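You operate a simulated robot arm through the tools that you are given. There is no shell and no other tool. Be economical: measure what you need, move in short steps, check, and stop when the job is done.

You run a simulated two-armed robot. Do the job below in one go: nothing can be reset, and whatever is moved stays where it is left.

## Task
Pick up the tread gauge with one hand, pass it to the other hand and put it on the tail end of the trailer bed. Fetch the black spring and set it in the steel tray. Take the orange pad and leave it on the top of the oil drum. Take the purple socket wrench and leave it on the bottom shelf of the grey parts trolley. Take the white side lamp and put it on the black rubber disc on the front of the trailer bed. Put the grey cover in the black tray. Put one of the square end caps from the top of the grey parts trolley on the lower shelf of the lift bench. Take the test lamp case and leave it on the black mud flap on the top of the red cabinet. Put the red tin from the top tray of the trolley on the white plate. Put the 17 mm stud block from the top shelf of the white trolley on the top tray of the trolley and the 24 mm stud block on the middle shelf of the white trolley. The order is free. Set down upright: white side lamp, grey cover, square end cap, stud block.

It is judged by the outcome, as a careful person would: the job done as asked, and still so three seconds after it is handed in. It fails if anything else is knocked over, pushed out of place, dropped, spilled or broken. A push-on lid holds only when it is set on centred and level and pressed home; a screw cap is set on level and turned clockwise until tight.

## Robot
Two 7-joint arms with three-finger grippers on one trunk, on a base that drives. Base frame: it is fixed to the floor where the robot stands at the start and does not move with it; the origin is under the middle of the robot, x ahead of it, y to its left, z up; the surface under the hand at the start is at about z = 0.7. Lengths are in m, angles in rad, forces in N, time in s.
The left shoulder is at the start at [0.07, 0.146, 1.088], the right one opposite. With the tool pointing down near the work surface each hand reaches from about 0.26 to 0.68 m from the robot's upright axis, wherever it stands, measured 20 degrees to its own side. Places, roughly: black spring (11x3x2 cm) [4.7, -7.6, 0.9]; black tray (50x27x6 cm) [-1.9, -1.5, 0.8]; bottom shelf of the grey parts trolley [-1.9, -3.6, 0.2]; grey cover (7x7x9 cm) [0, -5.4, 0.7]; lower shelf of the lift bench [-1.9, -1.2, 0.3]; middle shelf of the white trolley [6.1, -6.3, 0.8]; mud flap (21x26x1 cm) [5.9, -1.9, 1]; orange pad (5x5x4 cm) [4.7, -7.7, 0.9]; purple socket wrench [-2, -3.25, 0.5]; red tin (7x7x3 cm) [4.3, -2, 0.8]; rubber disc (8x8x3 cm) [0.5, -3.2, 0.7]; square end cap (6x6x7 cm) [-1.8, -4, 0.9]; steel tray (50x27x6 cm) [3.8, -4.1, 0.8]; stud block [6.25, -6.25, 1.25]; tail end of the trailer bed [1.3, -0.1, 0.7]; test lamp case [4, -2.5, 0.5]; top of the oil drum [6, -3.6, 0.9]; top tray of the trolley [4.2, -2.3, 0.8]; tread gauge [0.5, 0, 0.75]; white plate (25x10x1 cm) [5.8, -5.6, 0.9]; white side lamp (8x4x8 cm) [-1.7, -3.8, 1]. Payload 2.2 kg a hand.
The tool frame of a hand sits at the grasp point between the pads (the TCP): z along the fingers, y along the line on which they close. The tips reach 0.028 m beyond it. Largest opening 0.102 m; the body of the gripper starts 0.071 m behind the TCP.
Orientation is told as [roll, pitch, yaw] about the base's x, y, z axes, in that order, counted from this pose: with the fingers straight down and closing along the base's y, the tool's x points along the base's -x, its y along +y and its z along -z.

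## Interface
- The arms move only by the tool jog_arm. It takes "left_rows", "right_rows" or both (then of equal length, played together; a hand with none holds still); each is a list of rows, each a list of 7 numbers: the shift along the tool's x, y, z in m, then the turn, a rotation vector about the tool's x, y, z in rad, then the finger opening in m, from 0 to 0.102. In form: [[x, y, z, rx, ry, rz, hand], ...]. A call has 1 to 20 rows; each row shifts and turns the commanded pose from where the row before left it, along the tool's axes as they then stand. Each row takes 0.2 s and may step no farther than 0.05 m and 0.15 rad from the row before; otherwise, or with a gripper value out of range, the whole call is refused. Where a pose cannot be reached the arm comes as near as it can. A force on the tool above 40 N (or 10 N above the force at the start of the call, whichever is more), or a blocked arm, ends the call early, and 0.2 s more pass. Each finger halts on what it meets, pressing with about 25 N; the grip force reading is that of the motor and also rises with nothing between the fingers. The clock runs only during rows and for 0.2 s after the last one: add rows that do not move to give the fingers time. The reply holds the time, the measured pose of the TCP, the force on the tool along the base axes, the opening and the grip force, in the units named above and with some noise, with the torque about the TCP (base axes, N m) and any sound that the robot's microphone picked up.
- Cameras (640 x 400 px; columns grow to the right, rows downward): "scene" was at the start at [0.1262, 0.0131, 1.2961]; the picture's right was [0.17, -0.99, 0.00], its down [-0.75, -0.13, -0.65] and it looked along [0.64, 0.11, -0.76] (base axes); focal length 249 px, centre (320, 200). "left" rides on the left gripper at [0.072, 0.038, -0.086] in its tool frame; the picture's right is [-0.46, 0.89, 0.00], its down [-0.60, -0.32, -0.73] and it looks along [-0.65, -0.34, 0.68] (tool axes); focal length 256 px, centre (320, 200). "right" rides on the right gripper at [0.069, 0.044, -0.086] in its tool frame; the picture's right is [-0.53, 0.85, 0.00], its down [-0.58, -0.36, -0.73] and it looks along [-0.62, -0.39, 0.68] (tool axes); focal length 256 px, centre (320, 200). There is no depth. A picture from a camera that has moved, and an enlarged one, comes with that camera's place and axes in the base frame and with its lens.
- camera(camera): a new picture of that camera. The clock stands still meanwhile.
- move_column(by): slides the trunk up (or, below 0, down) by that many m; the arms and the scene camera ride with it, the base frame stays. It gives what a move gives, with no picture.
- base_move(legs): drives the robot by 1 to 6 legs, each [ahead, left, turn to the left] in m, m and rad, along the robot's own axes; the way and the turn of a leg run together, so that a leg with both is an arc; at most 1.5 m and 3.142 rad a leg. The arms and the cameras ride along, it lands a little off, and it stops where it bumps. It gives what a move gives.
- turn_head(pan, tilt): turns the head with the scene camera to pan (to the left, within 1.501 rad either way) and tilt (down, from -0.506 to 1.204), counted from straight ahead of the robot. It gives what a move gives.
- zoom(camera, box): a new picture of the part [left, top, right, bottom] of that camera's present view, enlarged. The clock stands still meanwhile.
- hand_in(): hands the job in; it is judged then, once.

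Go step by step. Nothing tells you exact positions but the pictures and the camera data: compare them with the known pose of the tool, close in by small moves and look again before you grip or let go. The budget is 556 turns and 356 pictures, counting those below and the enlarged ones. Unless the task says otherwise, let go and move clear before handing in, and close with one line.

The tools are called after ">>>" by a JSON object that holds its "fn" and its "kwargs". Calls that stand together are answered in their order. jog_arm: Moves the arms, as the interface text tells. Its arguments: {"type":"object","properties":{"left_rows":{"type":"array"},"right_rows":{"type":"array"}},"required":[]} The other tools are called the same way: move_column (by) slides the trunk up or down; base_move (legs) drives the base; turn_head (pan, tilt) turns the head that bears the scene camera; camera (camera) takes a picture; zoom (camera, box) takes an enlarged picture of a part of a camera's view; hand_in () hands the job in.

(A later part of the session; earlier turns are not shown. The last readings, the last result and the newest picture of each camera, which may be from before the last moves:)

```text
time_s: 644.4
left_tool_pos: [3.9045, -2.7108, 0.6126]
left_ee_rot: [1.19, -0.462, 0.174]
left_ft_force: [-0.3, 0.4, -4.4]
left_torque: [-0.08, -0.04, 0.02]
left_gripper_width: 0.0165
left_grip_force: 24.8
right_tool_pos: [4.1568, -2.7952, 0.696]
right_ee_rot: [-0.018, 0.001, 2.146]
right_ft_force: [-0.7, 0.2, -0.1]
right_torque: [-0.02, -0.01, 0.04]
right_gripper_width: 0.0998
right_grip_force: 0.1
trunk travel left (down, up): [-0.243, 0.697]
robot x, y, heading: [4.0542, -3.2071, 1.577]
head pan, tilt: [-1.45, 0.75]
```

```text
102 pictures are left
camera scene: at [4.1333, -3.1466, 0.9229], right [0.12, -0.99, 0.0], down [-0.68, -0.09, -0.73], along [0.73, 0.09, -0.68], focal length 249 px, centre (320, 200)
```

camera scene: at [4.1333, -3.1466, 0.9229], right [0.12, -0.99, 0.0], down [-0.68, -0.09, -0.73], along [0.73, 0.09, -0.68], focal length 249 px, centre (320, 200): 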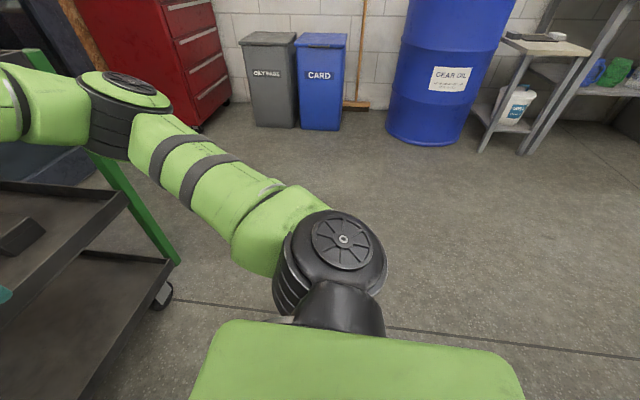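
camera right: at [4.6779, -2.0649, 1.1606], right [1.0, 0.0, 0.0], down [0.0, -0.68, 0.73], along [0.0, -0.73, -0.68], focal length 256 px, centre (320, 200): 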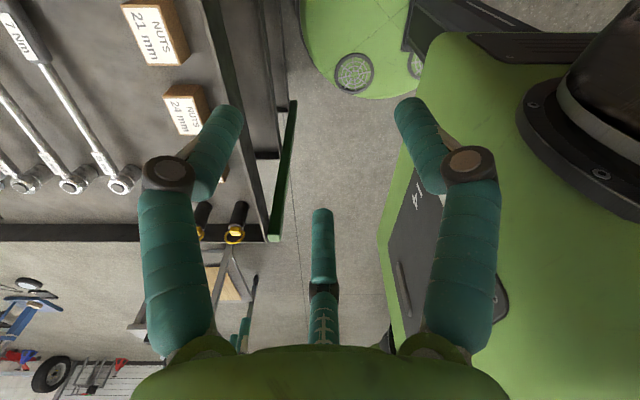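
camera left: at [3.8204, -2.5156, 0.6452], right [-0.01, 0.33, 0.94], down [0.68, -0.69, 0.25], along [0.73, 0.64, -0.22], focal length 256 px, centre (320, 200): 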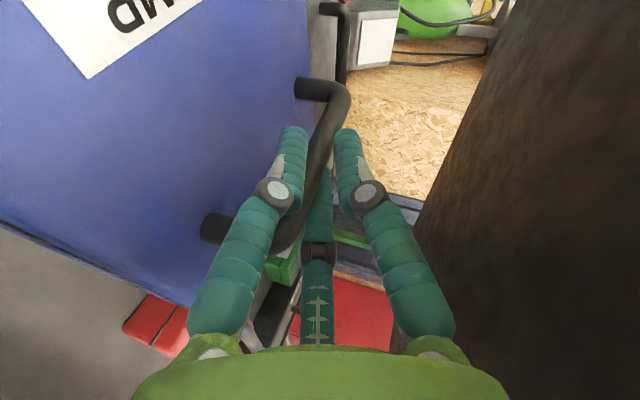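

>>> {"fn": "base_move", "kwargs": {"legs": [[0.02, 0, 0], [0, -0.85, 0], [0, 0, -1.571]]}}

>>> {"fn": "move_column", "kwargs": {"by": 0.4}}

>>> {"fn": "move_column", "kwargs": {"by": 0.2}}

>>> {"fn": "turn_head", "kwargs": {"pan": 0.3, "tilt": 0.4}}

>>> {"fn": "camera", "kwargs": {"camera": "scene"}}

```text
time_s: 648.3
left_tool_pos: [4.5698, -2.6899, 0.6053]
left_ee_rot: [1.172, -0.438, 0.236]
left_ft_force: [-7.1, -2.5, -2.9]
left_torque: [-0.07, 0.32, 0.79]
left_gripper_width: 0.0179
left_grip_force: 25.0
right_tool_pos: [4.8377, -2.7724, 0.6977]
right_ee_rot: [-0.021, 0.002, 2.148]
right_ft_force: [0.0, -0.1, -0.1]
right_torque: [-0.02, -0.01, 0.01]
right_gripper_width: 0.1002
right_grip_force: 0.1
trunk travel left (down, up): [-0.243, 0.697]
robot x, y, heading: [4.735, -3.1805, 1.581]
head pan, tilt: [-1.45, 0.75]
stopped in leg 2: the robot was blocked; the commanded pose is now the measured one
```

```text
time_s: 652.2
left_tool_pos: [4.5725, -2.6897, 1.0059]
left_ee_rot: [1.173, -0.44, 0.226]
left_ft_force: [0.0, 0.1, -3.8]
left_torque: [-0.11, -0.12, 0.03]
left_gripper_width: 0.0167
left_grip_force: 24.9
right_tool_pos: [4.8392, -2.7722, 1.0961]
right_ee_rot: [-0.019, 0.001, 2.146]
right_ft_force: [0.2, -0.6, -0.5]
right_torque: [0.05, 0.02, 0.01]
right_gripper_width: 0.1
right_grip_force: 0.0
trunk travel left (down, up): [-0.643, 0.297]
robot x, y, heading: [4.7365, -3.1843, 1.581]
head pan, tilt: [-1.45, 0.75]
```

```text
time_s: 654.3
left_tool_pos: [4.572, -2.689, 1.205]
left_ee_rot: [1.175, -0.44, 0.226]
left_ft_force: [0.6, -0.3, -3.6]
left_torque: [-0.09, -0.1, -0.01]
left_gripper_width: 0.0166
left_grip_force: 25.2
right_tool_pos: [4.8391, -2.7729, 1.2967]
right_ee_rot: [-0.018, 0.001, 2.145]
right_ft_force: [-0.4, -0.1, 0.3]
right_torque: [-0.01, 0.01, -0.03]
right_gripper_width: 0.0997
right_grip_force: 0.0
trunk travel left (down, up): [-0.843, 0.097]
robot x, y, heading: [4.7356, -3.1879, 1.572]
head pan, tilt: [-1.45, 0.75]
```

```text
time_s: 656.1
left_tool_pos: [4.5735, -2.6896, 1.2072]
left_ee_rot: [1.175, -0.44, 0.227]
left_ft_force: [-0.5, -0.5, -5.0]
left_torque: [-0.1, -0.09, 0.03]
left_gripper_width: 0.017
left_grip_force: 24.7
right_tool_pos: [4.839, -2.7729, 1.2961]
right_ee_rot: [-0.02, 0.002, 2.147]
right_ft_force: [0.8, 0.0, 0.8]
right_torque: [0.0, -0.03, 0.02]
right_gripper_width: 0.1002
right_grip_force: 0.1
trunk travel left (down, up): [-0.843, 0.097]
robot x, y, heading: [4.7347, -3.186, 1.58]
head pan, tilt: [0.3, 0.4]
```

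```text
101 pictures are left
camera scene: at [4.7056, -3.0463, 1.5539], right [0.95, 0.3, 0.0], down [0.12, -0.37, -0.92], along [-0.28, 0.88, -0.39], focal length 249 px, centre (320, 200)
```

scene: 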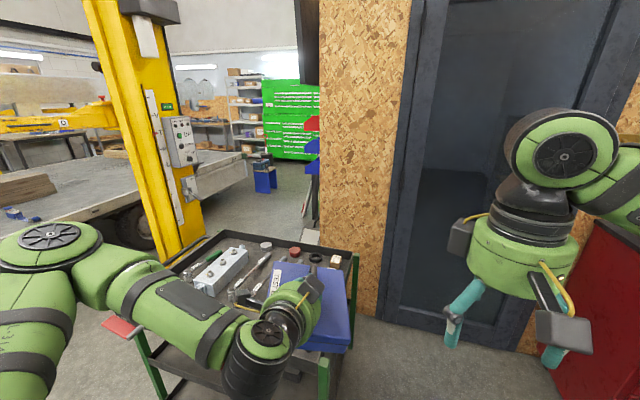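

>>> {"fn": "base_move", "kwargs": {"legs": [[-0.15, 0, 0], [0, -0.3, 0], [0, 0, -1.58]]}}

>>> {"fn": "turn_head", "kwargs": {"pan": 0.5, "tilt": 0.5}}

>>> {"fn": "camera", "kwargs": {"camera": "scene"}}

>>> {"fn": "turn_head", "kwargs": {"pan": 1.45, "tilt": 0.45}}

>>> {"fn": "camera", "kwargs": {"camera": "scene"}}

```text
time_s: 663.0
left_tool_pos: [5.5338, -3.1792, 1.2054]
left_ee_rot: [1.175, -0.441, -1.354]
left_ft_force: [-0.4, 0.9, -3.7]
left_torque: [-0.1, 0.13, 0.04]
left_gripper_width: 0.0171
left_grip_force: 25.0
right_tool_pos: [5.4472, -3.4453, 1.2962]
right_ee_rot: [-0.018, 0.0, 0.567]
right_ft_force: [0.0, 0.3, 0.0]
right_torque: [-0.01, 0.01, -0.02]
right_gripper_width: 0.1001
right_grip_force: 0.1
trunk travel left (down, up): [-0.843, 0.097]
robot x, y, heading: [5.0371, -3.3352, -0.008]
head pan, tilt: [0.3, 0.4]
```

```text
time_s: 663.7
left_tool_pos: [5.5341, -3.181, 1.2058]
left_ee_rot: [1.173, -0.44, -1.354]
left_ft_force: [-0.4, 0.4, -4.1]
left_torque: [-0.06, 0.08, 0.01]
left_gripper_width: 0.0171
left_grip_force: 24.4
right_tool_pos: [5.4468, -3.445, 1.2981]
right_ee_rot: [-0.019, 0.002, 0.565]
right_ft_force: [0.7, -0.4, 0.3]
right_torque: [-0.01, 0.01, -0.04]
right_gripper_width: 0.1
right_grip_force: 0.0
trunk travel left (down, up): [-0.843, 0.097]
robot x, y, heading: [5.0382, -3.3362, -0.005]
head pan, tilt: [0.499, 0.499]
```

```text
100 pictures are left
camera scene: at [5.1668, -3.2929, 1.5448], right [0.47, -0.88, 0.0], down [-0.42, -0.23, -0.88], along [0.77, 0.42, -0.48], focal length 249 px, centre (320, 200)
```

scene: 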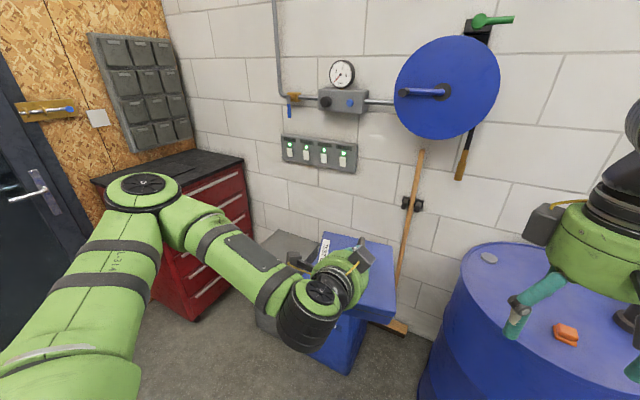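

```text
time_s: 665.0
left_tool_pos: [5.5337, -3.1808, 1.2058]
left_ee_rot: [1.174, -0.438, -1.353]
left_ft_force: [0.7, 0.1, -4.4]
left_torque: [-0.05, 0.11, -0.03]
left_gripper_width: 0.017
left_grip_force: 25.6
right_tool_pos: [5.4472, -3.4442, 1.2965]
right_ee_rot: [-0.019, 0.001, 0.566]
right_ft_force: [0.1, 0.6, 0.4]
right_torque: [0.02, 0.0, 0.03]
right_gripper_width: 0.0999
right_grip_force: 0.1
trunk travel left (down, up): [-0.843, 0.097]
robot x, y, heading: [5.0348, -3.334, -0.002]
head pan, tilt: [1.45, 0.45]
```

```text
99 pictures are left
camera scene: at [5.0983, -3.2448, 1.5493], right [0.99, -0.13, 0.0], down [-0.06, -0.43, -0.9], along [0.11, 0.89, -0.44], focal length 249 px, centre (320, 200)
```

scene: 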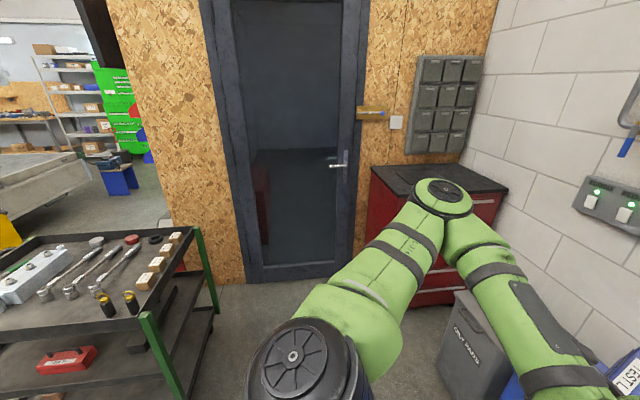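

>>> {"fn": "base_move", "kwargs": {"legs": [[0, 0.92, 0], [0.28, 0, 0], [0, 0, 0.785]]}}

>>> {"fn": "turn_head", "kwargs": {"pan": -0.05, "tilt": 0.6}}

>>> {"fn": "camera", "kwargs": {"camera": "scene"}}

```text
time_s: 673.4
left_tool_pos: [5.5643, -1.9548, 1.206]
left_ee_rot: [1.174, -0.439, -0.568]
left_ft_force: [0.3, -0.3, -5.2]
left_torque: [-0.12, 0.06, 0.01]
left_gripper_width: 0.0169
left_grip_force: 25.3
right_tool_pos: [5.691, -2.2047, 1.2969]
right_ee_rot: [-0.019, 0.001, 1.35]
right_ft_force: [-0.1, -0.9, -0.3]
right_torque: [0.03, 0.0, -0.02]
right_gripper_width: 0.1002
right_grip_force: 0.1
trunk travel left (down, up): [-0.843, 0.097]
robot x, y, heading: [5.3226, -2.4186, 0.779]
head pan, tilt: [1.45, 0.45]
```

```text
time_s: 675.0
left_tool_pos: [5.5635, -1.9553, 1.2052]
left_ee_rot: [1.174, -0.44, -0.569]
left_ft_force: [1.0, 0.0, -4.9]
left_torque: [-0.13, 0.07, 0.01]
left_gripper_width: 0.017
left_grip_force: 25.3
right_tool_pos: [5.6895, -2.2046, 1.2967]
right_ee_rot: [-0.02, 0.002, 1.351]
right_ft_force: [-0.1, 0.2, 0.1]
right_torque: [0.01, 0.0, 0.05]
right_gripper_width: 0.0998
right_grip_force: 0.1
trunk travel left (down, up): [-0.843, 0.097]
robot x, y, heading: [5.3203, -2.4175, 0.781]
head pan, tilt: [-0.051, 0.6]
```

```text
98 pictures are left
camera scene: at [5.4237, -2.3235, 1.5357], right [0.67, -0.74, 0.0], down [-0.42, -0.38, -0.82], along [0.61, 0.55, -0.57], focal length 249 px, centre (320, 200)
```

scene: 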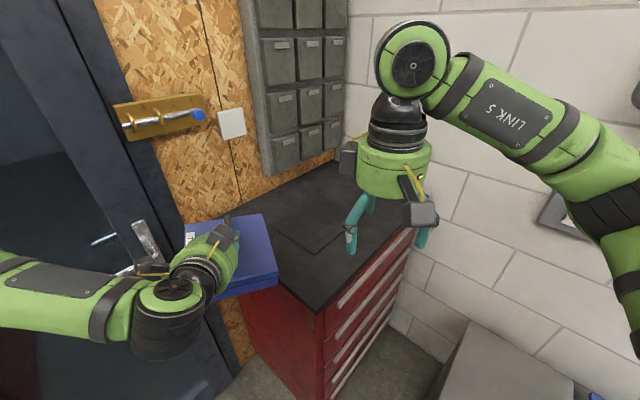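

>>> {"fn": "jog_arm", "kwargs": {"right_rows": [[0.0388, -0.023, 0, 0, 0, 0, 0.1], [0.0388, -0.023, 0, 0, 0, 0, 0.1], [0.0388, -0.023, 0, 0, 0, 0, 0.1], [0.0388, -0.023, 0, 0, 0, 0, 0.1], [0, 0, 0, 0, 0, 0, 0.1]]}}

>>> {"fn": "zoom", "kwargs": {"camera": "scene", "box": [180, 150, 440, 310]}}

```text
time_s: 676.2
left_tool_pos: [5.5639, -1.9553, 1.205]
left_ee_rot: [1.173, -0.439, -0.569]
left_ft_force: [-0.2, -0.2, -4.8]
left_torque: [-0.08, 0.04, -0.01]
left_gripper_width: 0.017
left_grip_force: 24.9
right_tool_pos: [5.7457, -2.3762, 1.2985]
right_ee_rot: [-0.019, 0.004, 1.351]
right_ft_force: [-0.7, -0.9, 1.0]
right_torque: [-0.02, 0.0, 0.01]
right_gripper_width: 0.0998
right_grip_force: 0.1
trunk travel left (down, up): [-0.843, 0.097]
robot x, y, heading: [5.3227, -2.4185, 0.779]
head pan, tilt: [-0.051, 0.6]
```

```text
2.46 times, centred on (310, 230) of scene
camera zoom: at [5.4238, -2.3229, 1.5356], right [0.67, -0.74, 0.0], down [-0.42, -0.38, -0.82], along [0.61, 0.55, -0.57], focal length 612 px, centre (345, 126)
```

zoom: 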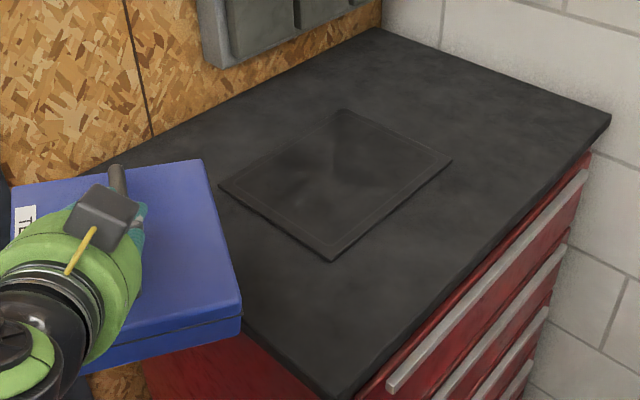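

>>> {"fn": "base_move", "kwargs": {"legs": [[0, 0, -0.43], [0.064, 0.155, 0]]}}

>>> {"fn": "turn_head", "kwargs": {"pan": 0.15, "tilt": 0.65}}

>>> {"fn": "camera", "kwargs": {"camera": "scene"}}

>>> {"fn": "camera", "kwargs": {"camera": "left"}}

```text
time_s: 678.9
left_tool_pos: [5.7414, -1.9346, 1.2063]
left_ee_rot: [1.176, -0.439, -1.002]
left_ft_force: [0.9, -0.2, -4.3]
left_torque: [-0.08, 0.09, 0.01]
left_gripper_width: 0.0169
left_grip_force: 24.8
right_tool_pos: [5.7321, -2.3925, 1.2981]
right_ee_rot: [-0.017, -0.001, 0.92]
right_ft_force: [-0.4, 0.1, -0.4]
right_torque: [0.04, -0.02, 0.01]
right_gripper_width: 0.0999
right_grip_force: 0.0
trunk travel left (down, up): [-0.843, 0.097]
robot x, y, heading: [5.3312, -2.248, 0.345]
head pan, tilt: [-0.051, 0.6]
```

```text
time_s: 679.7
left_tool_pos: [5.7426, -1.9315, 1.2059]
left_ee_rot: [1.174, -0.442, -1.001]
left_ft_force: [-0.5, -0.3, -3.6]
left_torque: [-0.07, 0.1, -0.02]
left_gripper_width: 0.017
left_grip_force: 25.1
right_tool_pos: [5.732, -2.3893, 1.2977]
right_ee_rot: [-0.02, 0.001, 0.92]
right_ft_force: [0.1, -0.1, 0.2]
right_torque: [-0.01, 0.01, 0.03]
right_gripper_width: 0.0997
right_grip_force: 0.1
trunk travel left (down, up): [-0.843, 0.097]
robot x, y, heading: [5.3273, -2.254, 0.351]
head pan, tilt: [0.15, 0.649]
```

```text
96 pictures are left
camera scene: at [5.4528, -2.1908, 1.5314], right [0.48, -0.88, 0.0], down [-0.53, -0.29, -0.8], along [0.7, 0.38, -0.6], focal length 249 px, centre (320, 200)
```

scene: 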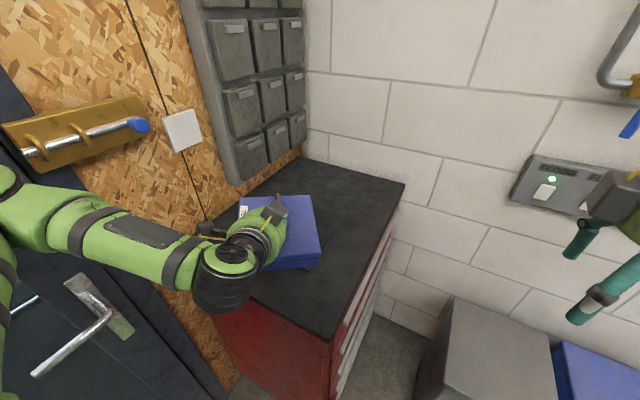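

```text
95 pictures are left
camera left: at [5.6368, -1.8857, 1.2368], right [0.33, 0.12, 0.94], down [-0.37, -0.89, 0.25], along [0.87, -0.43, -0.25], focal length 256 px, centre (320, 200)
```

left: 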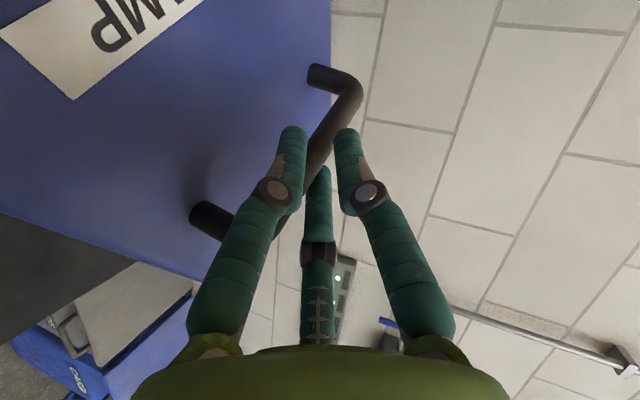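

>>> {"fn": "jog_arm", "kwargs": {"left_rows": [[-0.0064, 0.0119, 0.0371, 0, 0, 0, 0.0], [-0.0064, 0.0119, 0.0371, 0, 0, 0, 0.0], [-0.0064, 0.0119, 0.0371, 0, 0, 0, 0.0], [-0.0064, 0.0119, 0.0371, 0, 0, 0, 0.0], [0.0133, -0.0249, 0.0103, 0, 0, 0, 0.0], [0.0133, -0.0249, 0.0103, 0, 0, 0, 0.0], [0, 0, 0, 0, 0, 0, 0.0]]}}

>>> {"fn": "camera", "kwargs": {"camera": "scene"}}

```text
time_s: 681.3
left_tool_pos: [5.8882, -1.8685, 1.1463]
left_ee_rot: [1.174, -0.441, -0.998]
left_ft_force: [-0.3, 0.2, -0.1]
left_torque: [-0.02, -0.03, -0.05]
left_gripper_width: 0.0023
left_grip_force: 24.6
right_tool_pos: [5.7318, -2.3868, 1.2992]
right_ee_rot: [-0.018, 0.003, 0.92]
right_ft_force: [0.0, -0.3, -0.8]
right_torque: [-0.04, -0.01, -0.01]
right_gripper_width: 0.0999
right_grip_force: 0.0
trunk travel left (down, up): [-0.843, 0.097]
robot x, y, heading: [5.3325, -2.2496, 0.352]
head pan, tilt: [0.15, 0.649]
```

```text
94 pictures are left
camera scene: at [5.4527, -2.1893, 1.5315], right [0.48, -0.88, 0.0], down [-0.53, -0.29, -0.8], along [0.7, 0.38, -0.61], focal length 249 px, centre (320, 200)
```

scene: 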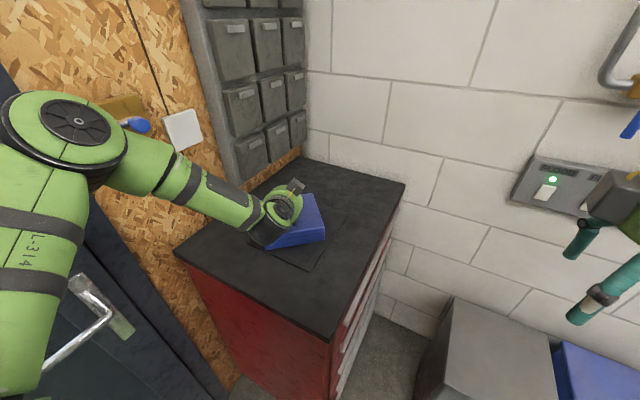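

>>> {"fn": "camera", "kwargs": {"camera": "left"}}

>>> {"fn": "zoom", "kwargs": {"camera": "scene", "box": [200, 150, 420, 300]}}

```text
93 pictures are left
camera left: at [5.7833, -1.8237, 1.1766], right [0.33, 0.13, 0.94], down [-0.37, -0.89, 0.25], along [0.87, -0.43, -0.24], focal length 256 px, centre (320, 200)
```

left: 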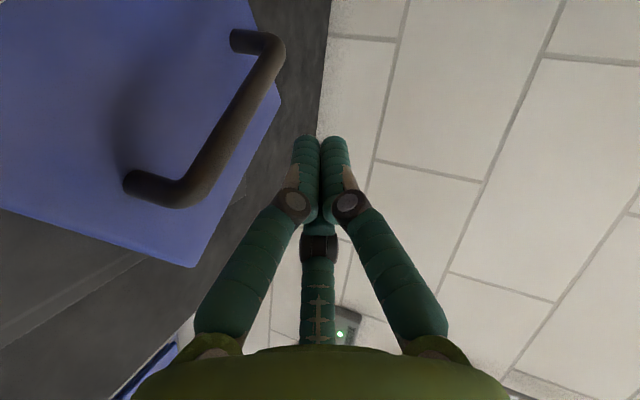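

```text
2.67 times, centred on (310, 225) of scene
camera zoom: at [5.4527, -2.1893, 1.5315], right [0.48, -0.88, 0.0], down [-0.53, -0.29, -0.8], along [0.7, 0.38, -0.61], focal length 663 px, centre (347, 133)
```

zoom: 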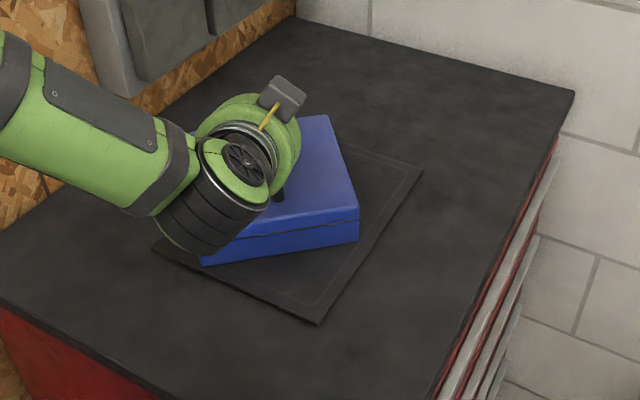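

>>> {"fn": "jog_arm", "kwargs": {"left_rows": [[-0.0133, 0.0249, -0.0103, 0, 0, 0, 0.0], [-0.0133, 0.0249, -0.0103, 0, 0, 0, 0.0], [0.0064, -0.0119, -0.0371, 0, 0, 0, 0.0], [0.0064, -0.0119, -0.0371, 0, 0, 0, 0.0], [0.0064, -0.0119, -0.0371, 0, 0, 0, 0.0], [0.0064, -0.0119, -0.0371, 0, 0, 0, 0.0], [0.0064, -0.0119, -0.0371, 0, 0, 0, 0.0], [0, 0, 0, 0, 0, 0, 0.0]]}}

>>> {"fn": "base_move", "kwargs": {"legs": [[-0.15, 0, 0]]}}

>>> {"fn": "zoom", "kwargs": {"camera": "scene", "box": [220, 120, 440, 270]}}

```text
time_s: 683.1
left_tool_pos: [5.7411, -1.9431, 1.202]
left_ee_rot: [1.174, -0.44, -1.001]
left_ft_force: [0.1, -0.7, -0.7]
left_torque: [0.01, -0.03, -0.02]
left_gripper_width: 0.0021
left_grip_force: 24.9
left hand out of reach, approached as far as the arm can: row 7
right_tool_pos: [5.7315, -2.3894, 1.2992]
right_ee_rot: [-0.02, 0.002, 0.92]
right_ft_force: [-0.1, -0.2, -0.2]
right_torque: [0.01, 0.02, -0.01]
right_gripper_width: 0.0999
right_grip_force: 0.1
trunk travel left (down, up): [-0.843, 0.097]
robot x, y, heading: [5.3307, -2.2486, 0.344]
head pan, tilt: [0.15, 0.649]
```

```text
time_s: 684.4
left_tool_pos: [5.6039, -1.9927, 1.2018]
left_ee_rot: [1.171, -0.44, -0.998]
left_ft_force: [-0.1, -0.1, 0.0]
left_torque: [0.02, 0.01, 0.01]
left_gripper_width: 0.0021
left_grip_force: 24.4
right_tool_pos: [5.5952, -2.4375, 1.2971]
right_ee_rot: [-0.018, 0.006, 0.922]
right_ft_force: [0.4, -0.3, 0.6]
right_torque: [-0.03, 0.05, 0.0]
right_gripper_width: 0.1001
right_grip_force: 0.1
trunk travel left (down, up): [-0.843, 0.097]
robot x, y, heading: [5.1887, -2.2996, 0.347]
head pan, tilt: [0.15, 0.649]
```

```text
2.67 times, centred on (330, 195) of scene
camera zoom: at [5.3158, -2.2408, 1.5311], right [0.48, -0.88, 0.0], down [-0.53, -0.29, -0.79], along [0.7, 0.38, -0.61], focal length 663 px, centre (293, 213)
```

zoom: 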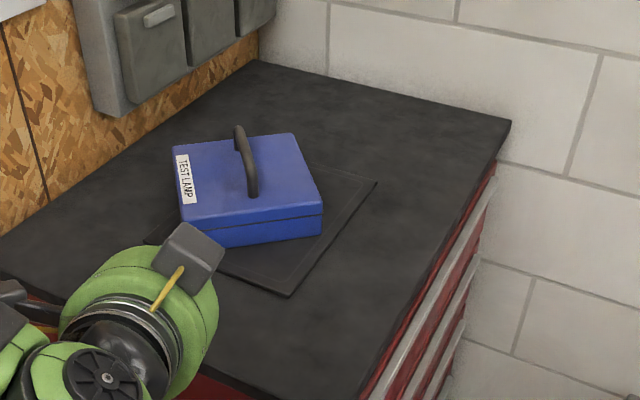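

The case rests upright on the mud flap. Now the red tin: reconfigure the left hand (vertical, turned 2.2 rad) and extend the right arm forward so its elbow stays off the wall.

>>> {"fn": "jog_arm", "kwargs": {"left_rows": [[0, 0, 0, 0.1198, 0.064, 0, 0.06], [0, 0, 0, 0.1198, 0.064, 0, 0.08], [0, 0, 0, 0.1198, 0.064, 0, 0.08], [0, 0, 0, 0.1198, 0.064, 0, 0.08], [0, 0, 0, 0.1198, 0.064, 0, 0.08], [0, 0, 0, 0.1198, 0.064, 0, 0.08], [0, 0, 0, 0.1198, 0.064, 0, 0.08], [0, 0, 0, 0.1198, 0.064, 0, 0.08], [0, 0, 0, 0.1198, 0.064, 0, 0.08], [0, 0, 0, 0, 0, -0.145, 0.08], [0, 0, 0, 0, 0, -0.145, 0.08], [0, 0, 0, 0, 0, -0.145, 0.08], [0, 0, 0, 0, 0, -0.145, 0.08], [0, 0, 0, 0, 0, -0.145, 0.08], [0, 0, 0, 0, 0, -0.145, 0.08], [0, 0, 0, 0, 0, -0.145, 0.08], [0, 0, 0, 0, 0, -0.145, 0.08], [0, 0, 0, 0, 0, -0.145, 0.08], [0, 0, 0, 0, 0, -0.145, 0.08], [0, 0, 0, 0, 0, -0.145, 0.08]]}}

>>> {"fn": "jog_arm", "kwargs": {"left_rows": [[0, 0, 0, 0, 0, -0.145, 0.08], [0, 0, 0, 0, 0, -0.145, 0.08], [0, 0, 0, 0, 0, -0.145, 0.08], [0, 0, 0, 0, 0, -0.145, 0.08], [0, 0, 0, 0, 0, -0.145, 0.08], [0, 0, 0, 0, 0, -0.145, 0.08], [0, 0, 0, 0, 0, -0.145, 0.08], [0, 0, 0, 0, 0, -0.145, 0.08], [0, 0, 0, 0, 0, -0.145, 0.08], [0, 0, 0, 0, 0, -0.145, 0.08], [0, 0, 0, 0, 0, -0.145, 0.08], [0, 0, 0, 0, 0, 0, 0.08]]}}

>>> {"fn": "base_move", "kwargs": {"legs": [[0, 0, 2.543]]}}

```text
time_s: 688.6
left_tool_pos: [5.557, -1.9806, 1.2022]
left_ee_rot: [-0.049, -0.118, 0.911]
left_ft_force: [-0.2, -0.1, 0.4]
left_torque: [-0.03, -0.01, 0.02]
left_gripper_width: 0.0801
left_grip_force: 0.1
left hand out of reach, approached as far as the arm can: row 8, 9
right_tool_pos: [5.5914, -2.4397, 1.2982]
right_ee_rot: [-0.018, 0.001, 0.922]
right_ft_force: [-1.0, 0.0, -0.4]
right_torque: [-0.01, 0.0, 0.0]
right_gripper_width: 0.1001
right_grip_force: 0.2
trunk travel left (down, up): [-0.843, 0.097]
robot x, y, heading: [5.189, -2.3027, 0.353]
head pan, tilt: [0.15, 0.649]
```

```text
time_s: 691.2
left_tool_pos: [5.558, -1.981, 1.2031]
left_ee_rot: [-0.12, 0.052, 2.499]
left_ft_force: [0.0, 0.2, 0.4]
left_torque: [0.02, 0.04, 0.01]
left_gripper_width: 0.0802
left_grip_force: 0.0
right_tool_pos: [5.5915, -2.4404, 1.2995]
right_ee_rot: [-0.018, 0.003, 0.92]
right_ft_force: [-0.2, 0.6, -0.3]
right_torque: [-0.01, -0.02, 0.01]
right_gripper_width: 0.1002
right_grip_force: 0.0
trunk travel left (down, up): [-0.843, 0.097]
robot x, y, heading: [5.1897, -2.3008, 0.351]
head pan, tilt: [0.15, 0.649]
```

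```text
time_s: 697.6
left_tool_pos: [4.7034, -2.344, 1.203]
left_ee_rot: [-0.121, 0.052, -1.27]
left_ft_force: [-0.4, 0.8, 0.2]
left_torque: [-0.01, -0.01, 0.0]
left_gripper_width: 0.0802
left_grip_force: 0.1
right_tool_pos: [4.9446, -1.9522, 1.2972]
right_ee_rot: [-0.019, 0.002, -2.849]
right_ft_force: [-0.5, 0.2, -1.5]
right_torque: [-0.01, 0.0, 0.0]
right_gripper_width: 0.1
right_grip_force: 0.1
trunk travel left (down, up): [-0.843, 0.097]
robot x, y, heading: [5.1902, -2.301, 2.862]
head pan, tilt: [0.15, 0.649]
```

>>> {"fn": "jog_arm", "kwargs": {"right_rows": [[-0.0428, -0.0039, 0, 0, 0, 0, 0.1], [-0.0428, -0.0039, 0, 0, 0, 0, 0.1], [-0.0428, -0.0039, 0, 0, 0, 0, 0.1], [-0.0428, -0.0039, 0, 0, 0, 0, 0.1], [-0.0428, -0.0039, 0, 0, 0, 0, 0.1], [0, 0, 0, 0, 0, 0, 0.1]], "left_rows": [[0, 0, 0, -0.121, -0.052, 0, 0.08], [0, 0, 0, 0, 0, 0, 0.08], [0, 0, 0, 0, 0, 0, 0.08], [0, 0, 0, 0, 0, 0, 0.08], [0, 0, 0, 0, 0, 0, 0.08], [0, 0, 0, 0, 0, 0, 0.08]]}}

>>> {"fn": "move_column", "kwargs": {"by": -0.15}}

>>> {"fn": "base_move", "kwargs": {"legs": [[0.34, -0.076, 0.028]]}}

>>> {"fn": "turn_head", "kwargs": {"pan": -0.1, "tilt": 0.75}}

>>> {"fn": "camera", "kwargs": {"camera": "scene"}}

```text
time_s: 699.0
left_tool_pos: [4.7045, -2.344, 1.203]
left_ee_rot: [0.0, 0.001, -1.27]
left_ft_force: [0.3, 0.5, 0.1]
left_torque: [-0.01, 0.0, 0.0]
left_gripper_width: 0.08
left_grip_force: 0.2
right_tool_pos: [4.736, -1.9972, 1.299]
right_ee_rot: [-0.021, 0.002, -2.846]
right_ft_force: [0.1, 0.7, -0.8]
right_torque: [0.0, 0.04, 0.0]
right_gripper_width: 0.0998
right_grip_force: 0.1
trunk travel left (down, up): [-0.843, 0.097]
robot x, y, heading: [5.1909, -2.3039, 2.864]
head pan, tilt: [0.15, 0.649]
```

```text
time_s: 700.7
left_tool_pos: [4.7026, -2.3446, 1.0523]
left_ee_rot: [0.002, 0.0, -1.268]
left_ft_force: [-0.4, 0.4, -0.6]
left_torque: [-0.01, -0.01, 0.01]
left_gripper_width: 0.0797
left_grip_force: 0.1
right_tool_pos: [4.7343, -1.9978, 1.1491]
right_ee_rot: [-0.019, 0.001, -2.848]
right_ft_force: [1.2, -0.5, -0.3]
right_torque: [-0.01, 0.02, -0.01]
right_gripper_width: 0.0998
right_grip_force: 0.1
trunk travel left (down, up): [-0.693, 0.247]
robot x, y, heading: [5.1897, -2.302, 2.865]
head pan, tilt: [0.15, 0.649]
```

```text
time_s: 703.0
left_tool_pos: [4.398, -2.1949, 1.0522]
left_ee_rot: [0.002, 0.001, -1.242]
left_ft_force: [0.6, -1.0, -0.4]
left_torque: [0.0, -0.01, -0.02]
left_gripper_width: 0.08
left_grip_force: 0.1
right_tool_pos: [4.4197, -1.8474, 1.1486]
right_ee_rot: [-0.02, 0.0, -2.824]
right_ft_force: [0.8, -0.4, 0.0]
right_torque: [0.03, -0.01, 0.04]
right_gripper_width: 0.0999
right_grip_force: 0.1
trunk travel left (down, up): [-0.693, 0.247]
robot x, y, heading: [4.8797, -2.1383, 2.888]
head pan, tilt: [0.15, 0.649]
```

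```text
time_s: 703.8
left_tool_pos: [4.3969, -2.1956, 1.0524]
left_ee_rot: [0.003, 0.002, -1.243]
left_ft_force: [-0.5, 0.0, 0.0]
left_torque: [0.0, 0.0, 0.03]
left_gripper_width: 0.0799
left_grip_force: 0.0
right_tool_pos: [4.4195, -1.8477, 1.1493]
right_ee_rot: [-0.02, 0.0, -2.822]
right_ft_force: [1.8, -0.5, 0.3]
right_torque: [0.0, 0.01, 0.02]
right_gripper_width: 0.0999
right_grip_force: 0.1
trunk travel left (down, up): [-0.693, 0.247]
robot x, y, heading: [4.8822, -2.1438, 2.891]
head pan, tilt: [-0.099, 0.75]
```

```text
90 pictures are left
camera scene: at [4.7547, -2.0988, 1.3729], right [0.34, 0.94, 0.0], down [0.64, -0.23, -0.73], along [-0.69, 0.25, -0.68], focal length 249 px, centre (320, 200)
```

scene: 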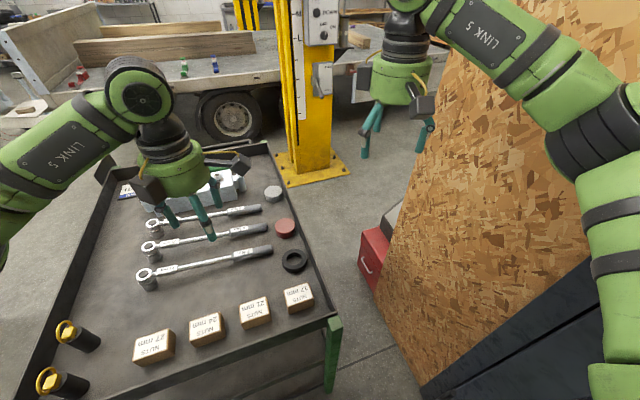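

>>> {"fn": "jog_arm", "kwargs": {"left_rows": [[0.0397, -0.0159, 0, 0, 0, 0, 0.08], [0.0397, -0.0159, 0, 0, 0, 0, 0.08], [0.0397, -0.0159, 0, 0, 0, 0, 0.08], [0.0397, -0.0159, 0, 0, 0, 0, 0.08], [0.0397, -0.0159, 0, 0, 0, 0, 0.08], [0, 0, 0.05, 0, 0, 0, 0.08], [0, 0, 0.05, 0, 0, 0, 0.08], [0, 0, 0, 0, 0, 0, 0.08]]}}

>>> {"fn": "camera", "kwargs": {"camera": "left"}}

>>> {"fn": "camera", "kwargs": {"camera": "scene"}}

```text
time_s: 705.6
left_tool_pos: [4.2711, -2.0408, 0.9494]
left_ee_rot: [0.002, 0.0, -1.244]
left_ft_force: [1.2, 0.1, 0.3]
left_torque: [-0.02, 0.01, 0.01]
left_gripper_width: 0.0803
left_grip_force: 0.1
left hand out of reach, approached as far as the arm can: row 5
right_tool_pos: [4.4213, -1.846, 1.1482]
right_ee_rot: [-0.02, 0.001, -2.822]
right_ft_force: [0.3, -0.1, 0.1]
right_torque: [0.01, 0.02, -0.01]
right_gripper_width: 0.0999
right_grip_force: 0.1
trunk travel left (down, up): [-0.693, 0.247]
robot x, y, heading: [4.8819, -2.1385, 2.889]
head pan, tilt: [-0.099, 0.75]
```

```text
89 pictures are left
camera left: at [4.2829, -1.9592, 1.0363], right [0.99, -0.16, 0.0], down [-0.11, -0.67, 0.73], along [-0.11, -0.72, -0.68], focal length 256 px, centre (320, 200)
```

left: 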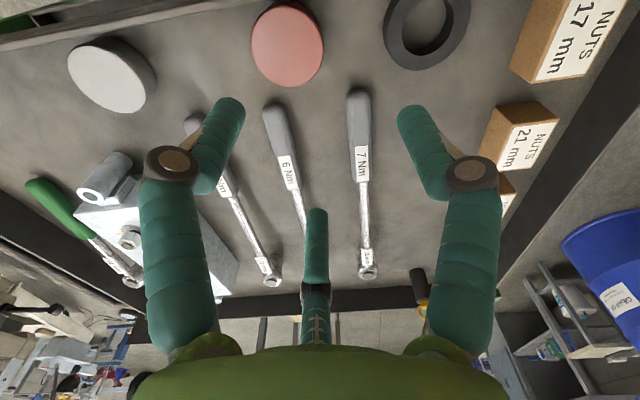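

```text
88 pictures are left
camera scene: at [4.7565, -2.0982, 1.373], right [0.34, 0.94, 0.0], down [0.64, -0.23, -0.73], along [-0.69, 0.25, -0.68], focal length 249 px, centre (320, 200)
```

scene: 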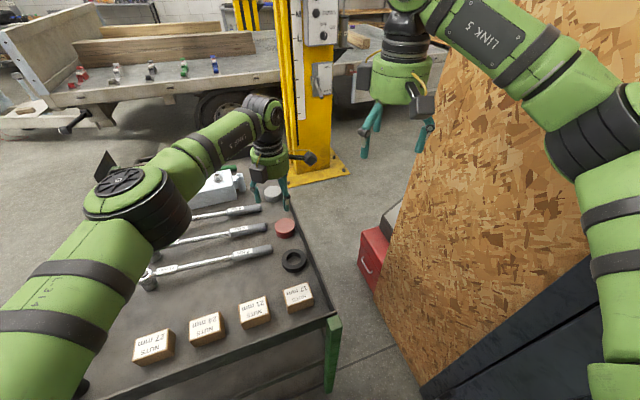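

>>> {"fn": "base_move", "kwargs": {"legs": [[0.02, 0, 0]]}}

>>> {"fn": "move_column", "kwargs": {"by": -0.08}}

>>> {"fn": "jog_arm", "kwargs": {"left_rows": [[0.0152, 0.005, 0, 0, 0, 0, 0.08], [0, 0, 0, 0, 0, 0, 0.08]]}}

>>> {"fn": "camera", "kwargs": {"camera": "left"}}

```text
time_s: 706.4
left_tool_pos: [4.252, -2.037, 0.9517]
left_ee_rot: [0.0, 0.001, -1.241]
left_ft_force: [-0.1, 0.1, 0.6]
left_torque: [0.03, 0.03, 0.02]
left_gripper_width: 0.08
left_grip_force: 0.0
right_tool_pos: [4.4034, -1.8436, 1.1507]
right_ee_rot: [-0.021, -0.002, -2.823]
right_ft_force: [-0.1, -0.2, 0.4]
right_torque: [0.03, 0.07, 0.0]
right_gripper_width: 0.1001
right_grip_force: 0.1
trunk travel left (down, up): [-0.693, 0.247]
robot x, y, heading: [4.8631, -2.1323, 2.897]
head pan, tilt: [-0.099, 0.75]
```

```text
time_s: 707.5
left_tool_pos: [4.2501, -2.0371, 0.8698]
left_ee_rot: [0.004, 0.0, -1.245]
left_ft_force: [0.5, -0.4, -1.3]
left_torque: [-0.01, 0.03, -0.03]
left_gripper_width: 0.08
left_grip_force: 0.1
right_tool_pos: [4.4011, -1.8432, 1.0683]
right_ee_rot: [-0.02, 0.001, -2.822]
right_ft_force: [0.3, 0.2, 0.5]
right_torque: [-0.04, 0.03, 0.01]
right_gripper_width: 0.0995
right_grip_force: 0.0
trunk travel left (down, up): [-0.613, 0.327]
robot x, y, heading: [4.8616, -2.1338, 2.894]
head pan, tilt: [-0.099, 0.75]
```

```text
time_s: 708.1
left_tool_pos: [4.25, -2.0221, 0.8693]
left_ee_rot: [0.004, 0.001, -1.243]
left_ft_force: [-0.5, 0.1, 0.7]
left_torque: [-0.01, -0.01, 0.01]
left_gripper_width: 0.0799
left_grip_force: 0.1
right_tool_pos: [4.4007, -1.8423, 1.0692]
right_ee_rot: [-0.02, 0.001, -2.823]
right_ft_force: [-0.1, 0.2, 0.7]
right_torque: [0.04, -0.05, 0.0]
right_gripper_width: 0.1001
right_grip_force: 0.0
trunk travel left (down, up): [-0.613, 0.327]
robot x, y, heading: [4.8641, -2.1348, 2.89]
head pan, tilt: [-0.099, 0.75]
```

```text
87 pictures are left
camera left: at [4.2625, -1.9406, 0.956], right [0.99, -0.15, 0.0], down [-0.11, -0.68, 0.73], along [-0.11, -0.72, -0.68], focal length 256 px, centre (320, 200)
```

left: 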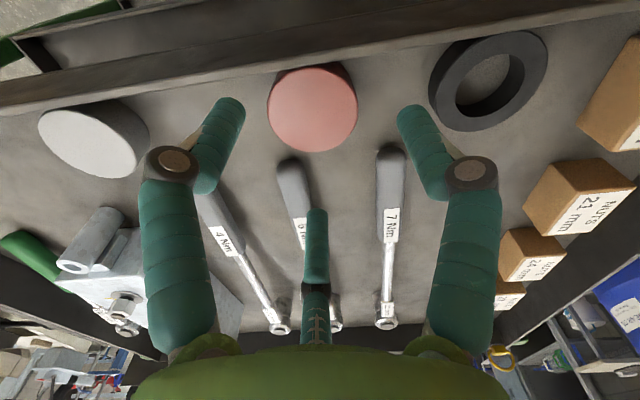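

>>> {"fn": "jog_arm", "kwargs": {"left_rows": [[0.0082, 0.0, 0, 0, 0, -0.15, 0.064], [0, 0, 0, 0, 0, 0, 0.064], [0, 0, 0.015, 0, 0, 0, 0.064], [0, 0, 0, 0, 0, 0, 0.064]]}}

>>> {"fn": "camera", "kwargs": {"camera": "left"}}

```text
time_s: 709.1
left_tool_pos: [4.2501, -2.0158, 0.8549]
left_ee_rot: [0.001, 0.001, -1.091]
left_ft_force: [-0.9, 0.0, 0.4]
left_torque: [0.0, -0.02, 0.0]
left_gripper_width: 0.0636
left_grip_force: 0.0
left hand out of reach, approached as far as the arm can: row 1
right_tool_pos: [4.4011, -1.8436, 1.0681]
right_ee_rot: [-0.018, 0.002, -2.824]
right_ft_force: [-0.5, 0.0, 0.4]
right_torque: [0.0, 0.0, -0.02]
right_gripper_width: 0.1002
right_grip_force: 0.0
trunk travel left (down, up): [-0.613, 0.327]
robot x, y, heading: [4.8654, -2.1376, 2.892]
head pan, tilt: [-0.099, 0.75]
```

```text
86 pictures are left
camera left: at [4.2506, -1.933, 0.9415], right [1.0, -0.01, 0.0], down [-0.01, -0.68, 0.73], along [0.0, -0.73, -0.68], focal length 256 px, centre (320, 200)
```

left: 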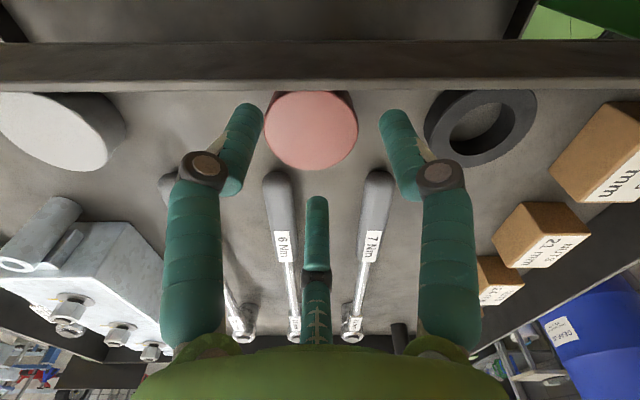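

>>> {"fn": "jog_arm", "kwargs": {"left_rows": [[0.0051, -0.0024, 0.01, 0, 0, 0, 0.066], [0, 0, 0.014, 0, 0, 0, 0.066], [0, 0, 0.01, 0, 0, 0, 0.066], [0, 0, 0, 0, 0, 0, 0.066]]}}

>>> {"fn": "camera", "kwargs": {"camera": "left"}}

```text
time_s: 710.1
left_tool_pos: [4.2507, -2.017, 0.8201]
left_ee_rot: [0.002, 0.0, -1.09]
left_ft_force: [-1.0, -3.2, 3.5]
left_torque: [-0.11, 0.07, 0.15]
left_gripper_width: 0.0665
left_grip_force: 0.1
left hand out of reach, approached as far as the arm can: row 1
right_tool_pos: [4.4016, -1.8436, 1.0697]
right_ee_rot: [-0.018, 0.0, -2.822]
right_ft_force: [0.3, 0.5, 0.4]
right_torque: [0.01, 0.06, 0.02]
right_gripper_width: 0.0999
right_grip_force: 0.0
trunk travel left (down, up): [-0.613, 0.327]
robot x, y, heading: [4.8629, -2.133, 2.892]
head pan, tilt: [-0.099, 0.75]
```

```text
85 pictures are left
camera left: at [4.2512, -1.9341, 0.9067], right [1.0, 0.0, 0.0], down [0.0, -0.68, 0.73], along [0.0, -0.73, -0.68], focal length 256 px, centre (320, 200)
```

left: 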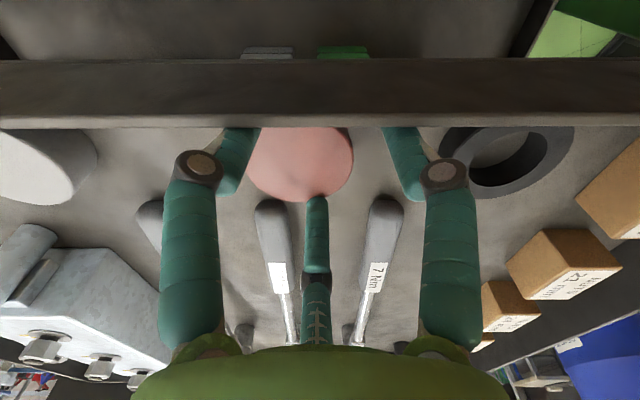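

>>> {"fn": "jog_arm", "kwargs": {"left_rows": [[0, 0, 0, 0, 0, 0, 0.055], [0, 0, 0, 0, 0, 0, 0.045], [0, 0, 0, 0, 0, 0, 0.035], [0, 0, 0, 0, 0, 0, 0.035]]}}

>>> {"fn": "camera", "kwargs": {"camera": "left"}}

```text
time_s: 711.1
left_tool_pos: [4.2519, -2.0158, 0.8226]
left_ee_rot: [0.0, 0.004, -1.093]
left_ft_force: [-2.4, -2.4, 16.1]
left_torque: [-0.29, 0.26, 0.04]
left_gripper_width: 0.0398
left_grip_force: 2.9
right_tool_pos: [4.4018, -1.844, 1.0696]
right_ee_rot: [-0.021, 0.0, -2.823]
right_ft_force: [0.0, 0.0, 0.3]
right_torque: [0.0, -0.01, -0.02]
right_gripper_width: 0.1002
right_grip_force: 0.0
trunk travel left (down, up): [-0.613, 0.327]
robot x, y, heading: [4.8667, -2.1393, 2.89]
head pan, tilt: [-0.099, 0.75]
```

```text
84 pictures are left
camera left: at [4.2518, -1.9339, 0.9096], right [1.0, 0.0, 0.0], down [0.0, -0.68, 0.73], along [0.0, -0.73, -0.68], focal length 256 px, centre (320, 200)
```

left: 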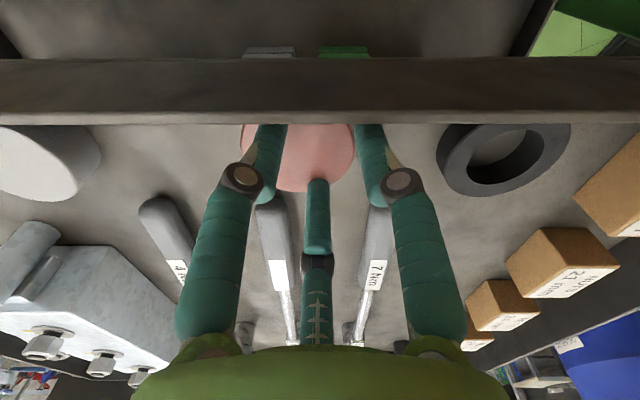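

>>> {"fn": "jog_arm", "kwargs": {"left_rows": [[0, 0, -0.015, 0, 0, 0, 0.05], [0, 0, -0.015, 0, 0, 0, 0.066], [0, 0, 0, 0, 0, 0, 0.07], [-0.0039, -0.0099, 0, 0, 0, 0, 0.07], [0, 0, 0, 0, 0, 0, 0.07]]}}

>>> {"fn": "camera", "kwargs": {"camera": "left"}}

```text
time_s: 712.3
left_tool_pos: [4.2437, -2.0225, 0.8495]
left_ee_rot: [0.002, 0.0, -1.093]
left_ft_force: [0.6, -0.9, -0.4]
left_torque: [0.0, 0.02, 0.0]
left_gripper_width: 0.0701
left_grip_force: 0.1
right_tool_pos: [4.4011, -1.842, 1.0683]
right_ee_rot: [-0.017, 0.0, -2.823]
right_ft_force: [-0.2, 0.4, 0.4]
right_torque: [-0.02, -0.01, 0.0]
right_gripper_width: 0.1001
right_grip_force: 0.2
trunk travel left (down, up): [-0.613, 0.327]
robot x, y, heading: [4.863, -2.1362, 2.888]
head pan, tilt: [-0.099, 0.75]
```

```text
83 pictures are left
camera left: at [4.2452, -1.941, 0.9364], right [1.0, -0.01, 0.0], down [-0.01, -0.68, 0.73], along [0.0, -0.73, -0.68], focal length 256 px, centre (320, 200)
```

left: 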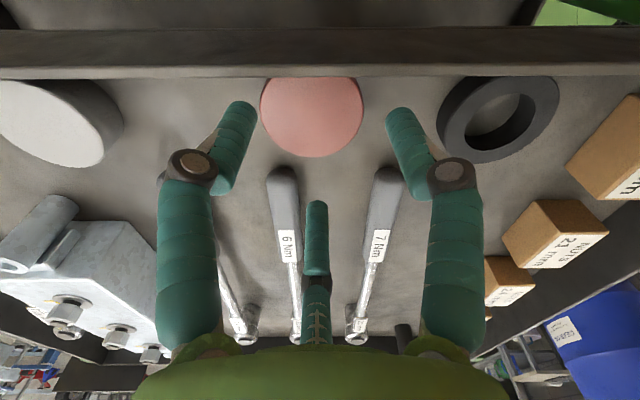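

>>> {"fn": "jog_arm", "kwargs": {"left_rows": [[0.0036, -0.0004, 0.02, 0, 0, 0, 0.069], [0, 0, 0.015, 0, 0, 0, 0.069], [0, 0, 0.012, 0, 0, 0, 0.069], [0, 0, 0, 0, 0, 0, 0.069]]}}

>>> {"fn": "camera", "kwargs": {"camera": "left"}}

```text
time_s: 713.3
left_tool_pos: [4.2483, -2.0242, 0.8009]
left_ee_rot: [0.004, -0.004, -1.094]
left_ft_force: [-0.9, 0.6, 0.4]
left_torque: [0.09, -0.01, 0.04]
left_gripper_width: 0.0771
left_grip_force: 24.5
left hand out of reach, approached as far as the arm can: row 1
right_tool_pos: [4.4, -1.843, 1.068]
right_ee_rot: [-0.02, 0.001, -2.822]
right_ft_force: [0.1, -0.2, 0.0]
right_torque: [-0.02, 0.04, -0.04]
right_gripper_width: 0.1
right_grip_force: 0.1
trunk travel left (down, up): [-0.613, 0.327]
robot x, y, heading: [4.8649, -2.137, 2.894]
head pan, tilt: [-0.099, 0.75]
```

```text
82 pictures are left
camera left: at [4.2483, -1.9412, 0.8874], right [1.0, -0.01, 0.01], down [-0.01, -0.68, 0.73], along [0.0, -0.73, -0.68], focal length 256 px, centre (320, 200)
```

left: 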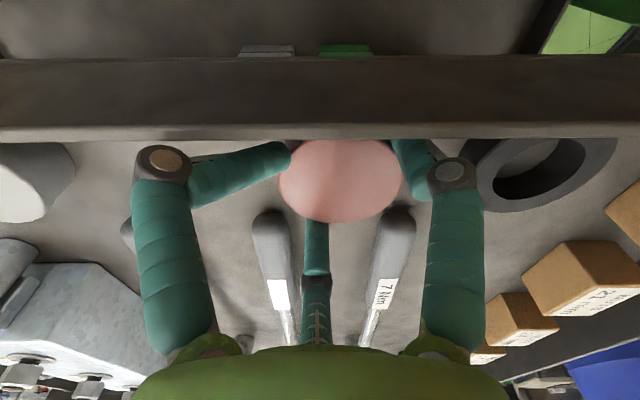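

>>> {"fn": "jog_arm", "kwargs": {"left_rows": [[0, 0, 0, 0, 0, 0, 0.05], [0, 0, 0, 0, 0, 0, 0.03], [0, 0, 0, 0, 0, 0, 0.03], [0, 0, -0.015, 0, 0, 0, 0.03], [0, 0, -0.03, 0, 0, 0, 0.03], [0, 0, -0.04, 0, 0, 0, 0.03], [0, 0, 0, 0, 0, 0, 0.03]]}}

>>> {"fn": "camera", "kwargs": {"camera": "left"}}

```text
time_s: 714.9
left_tool_pos: [4.2452, -2.0224, 0.8878]
left_ee_rot: [0.004, 0.0, -1.094]
left_ft_force: [0.1, -0.2, -0.9]
left_torque: [-0.02, 0.01, 0.0]
left_gripper_width: 0.0763
left_grip_force: 25.6
right_tool_pos: [4.4007, -1.8427, 1.0682]
right_ee_rot: [-0.018, 0.001, -2.823]
right_ft_force: [0.2, 0.3, 0.6]
right_torque: [0.0, 0.01, 0.03]
right_gripper_width: 0.1
right_grip_force: 0.1
trunk travel left (down, up): [-0.613, 0.327]
robot x, y, heading: [4.8623, -2.1323, 2.889]
head pan, tilt: [-0.099, 0.75]
```

```text
81 pictures are left
camera left: at [4.2457, -1.9409, 0.9747], right [1.0, -0.01, 0.0], down [-0.01, -0.68, 0.73], along [0.0, -0.73, -0.68], focal length 256 px, centre (320, 200)
```

left: 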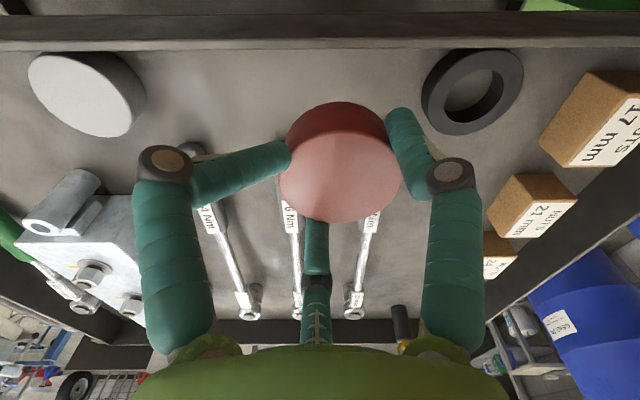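

>>> {"fn": "jog_arm", "kwargs": {"left_rows": [[0, 0, -0.04, 0, 0, 0, 0.03], [0, 0, -0.04, 0, 0, 0, 0.03], [-0.0245, 0.0314, -0.02, 0, 0, 0, 0.03], [-0.0245, 0.0314, -0.02, 0, 0, 0, 0.03], [-0.0245, 0.0314, -0.02, 0, 0, 0, 0.03], [-0.0245, 0.0314, -0.02, 0, 0, 0, 0.03], [0, 0, 0, 0, 0, 0, 0.03]]}}

>>> {"fn": "base_move", "kwargs": {"legs": [[-0.25, 0.2, 0], [0, 0, -2.885], [-0.3, -1.45, 0], [0, -1.4, 0]]}}

>>> {"fn": "turn_head", "kwargs": {"pan": 0, "tilt": 0.5}}

>>> {"fn": "camera", "kwargs": {"camera": "scene"}}

```text
time_s: 716.5
left_tool_pos: [4.3074, -2.0047, 1.0423]
left_ee_rot: [0.022, -0.021, -1.096]
left_ft_force: [-0.2, 0.0, -0.8]
left_torque: [-0.06, 0.05, -0.03]
left_gripper_width: 0.0762
left_grip_force: 24.9
left hand out of reach, approached as far as the arm can: row 2, 3, 4, 5, 6
right_tool_pos: [4.4021, -1.8416, 1.0689]
right_ee_rot: [-0.017, -0.001, -2.822]
right_ft_force: [-0.9, 0.2, 0.8]
right_torque: [0.0, 0.01, -0.02]
right_gripper_width: 0.1
right_grip_force: 0.0
trunk travel left (down, up): [-0.613, 0.327]
robot x, y, heading: [4.8624, -2.1353, 2.892]
head pan, tilt: [-0.099, 0.75]
```

```text
time_s: 739.1
left_tool_pos: [5.2353, -5.2655, 1.0414]
left_ee_rot: [0.021, -0.018, 2.253]
left_ft_force: [0.5, 0.4, -0.5]
left_torque: [0.0, 0.01, 0.0]
left_gripper_width: 0.0724
left_grip_force: 24.5
right_tool_pos: [5.1792, -5.443, 1.0682]
right_ee_rot: [-0.019, 0.002, 0.53]
right_ft_force: [1.1, 1.3, 0.6]
right_torque: [0.0, 0.0, 0.02]
right_gripper_width: 0.1001
right_grip_force: 0.0
trunk travel left (down, up): [-0.613, 0.327]
robot x, y, heading: [4.6691, -5.2555, -0.043]
head pan, tilt: [-0.099, 0.75]
```

```text
time_s: 739.9
left_tool_pos: [5.2367, -5.2651, 1.0416]
left_ee_rot: [0.023, -0.02, 2.254]
left_ft_force: [-0.5, -0.3, -1.6]
left_torque: [-0.02, -0.01, 0.0]
left_gripper_width: 0.0726
left_grip_force: 24.9
right_tool_pos: [5.1778, -5.4451, 1.0679]
right_ee_rot: [-0.019, 0.003, 0.528]
right_ft_force: [-0.2, -0.4, 0.9]
right_torque: [-0.03, 0.01, 0.01]
right_gripper_width: 0.1
right_grip_force: 0.1
trunk travel left (down, up): [-0.613, 0.327]
robot x, y, heading: [4.6647, -5.2536, -0.04]
head pan, tilt: [0.0, 0.499]
```

```text
80 pictures are left
camera scene: at [4.8061, -5.2609, 1.3148], right [-0.04, -1.0, 0.0], down [-0.48, 0.02, -0.88], along [0.88, -0.04, -0.48], focal length 249 px, centre (320, 200)
```

scene: 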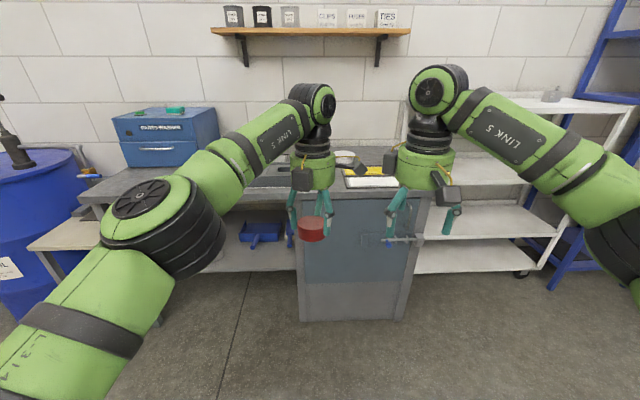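

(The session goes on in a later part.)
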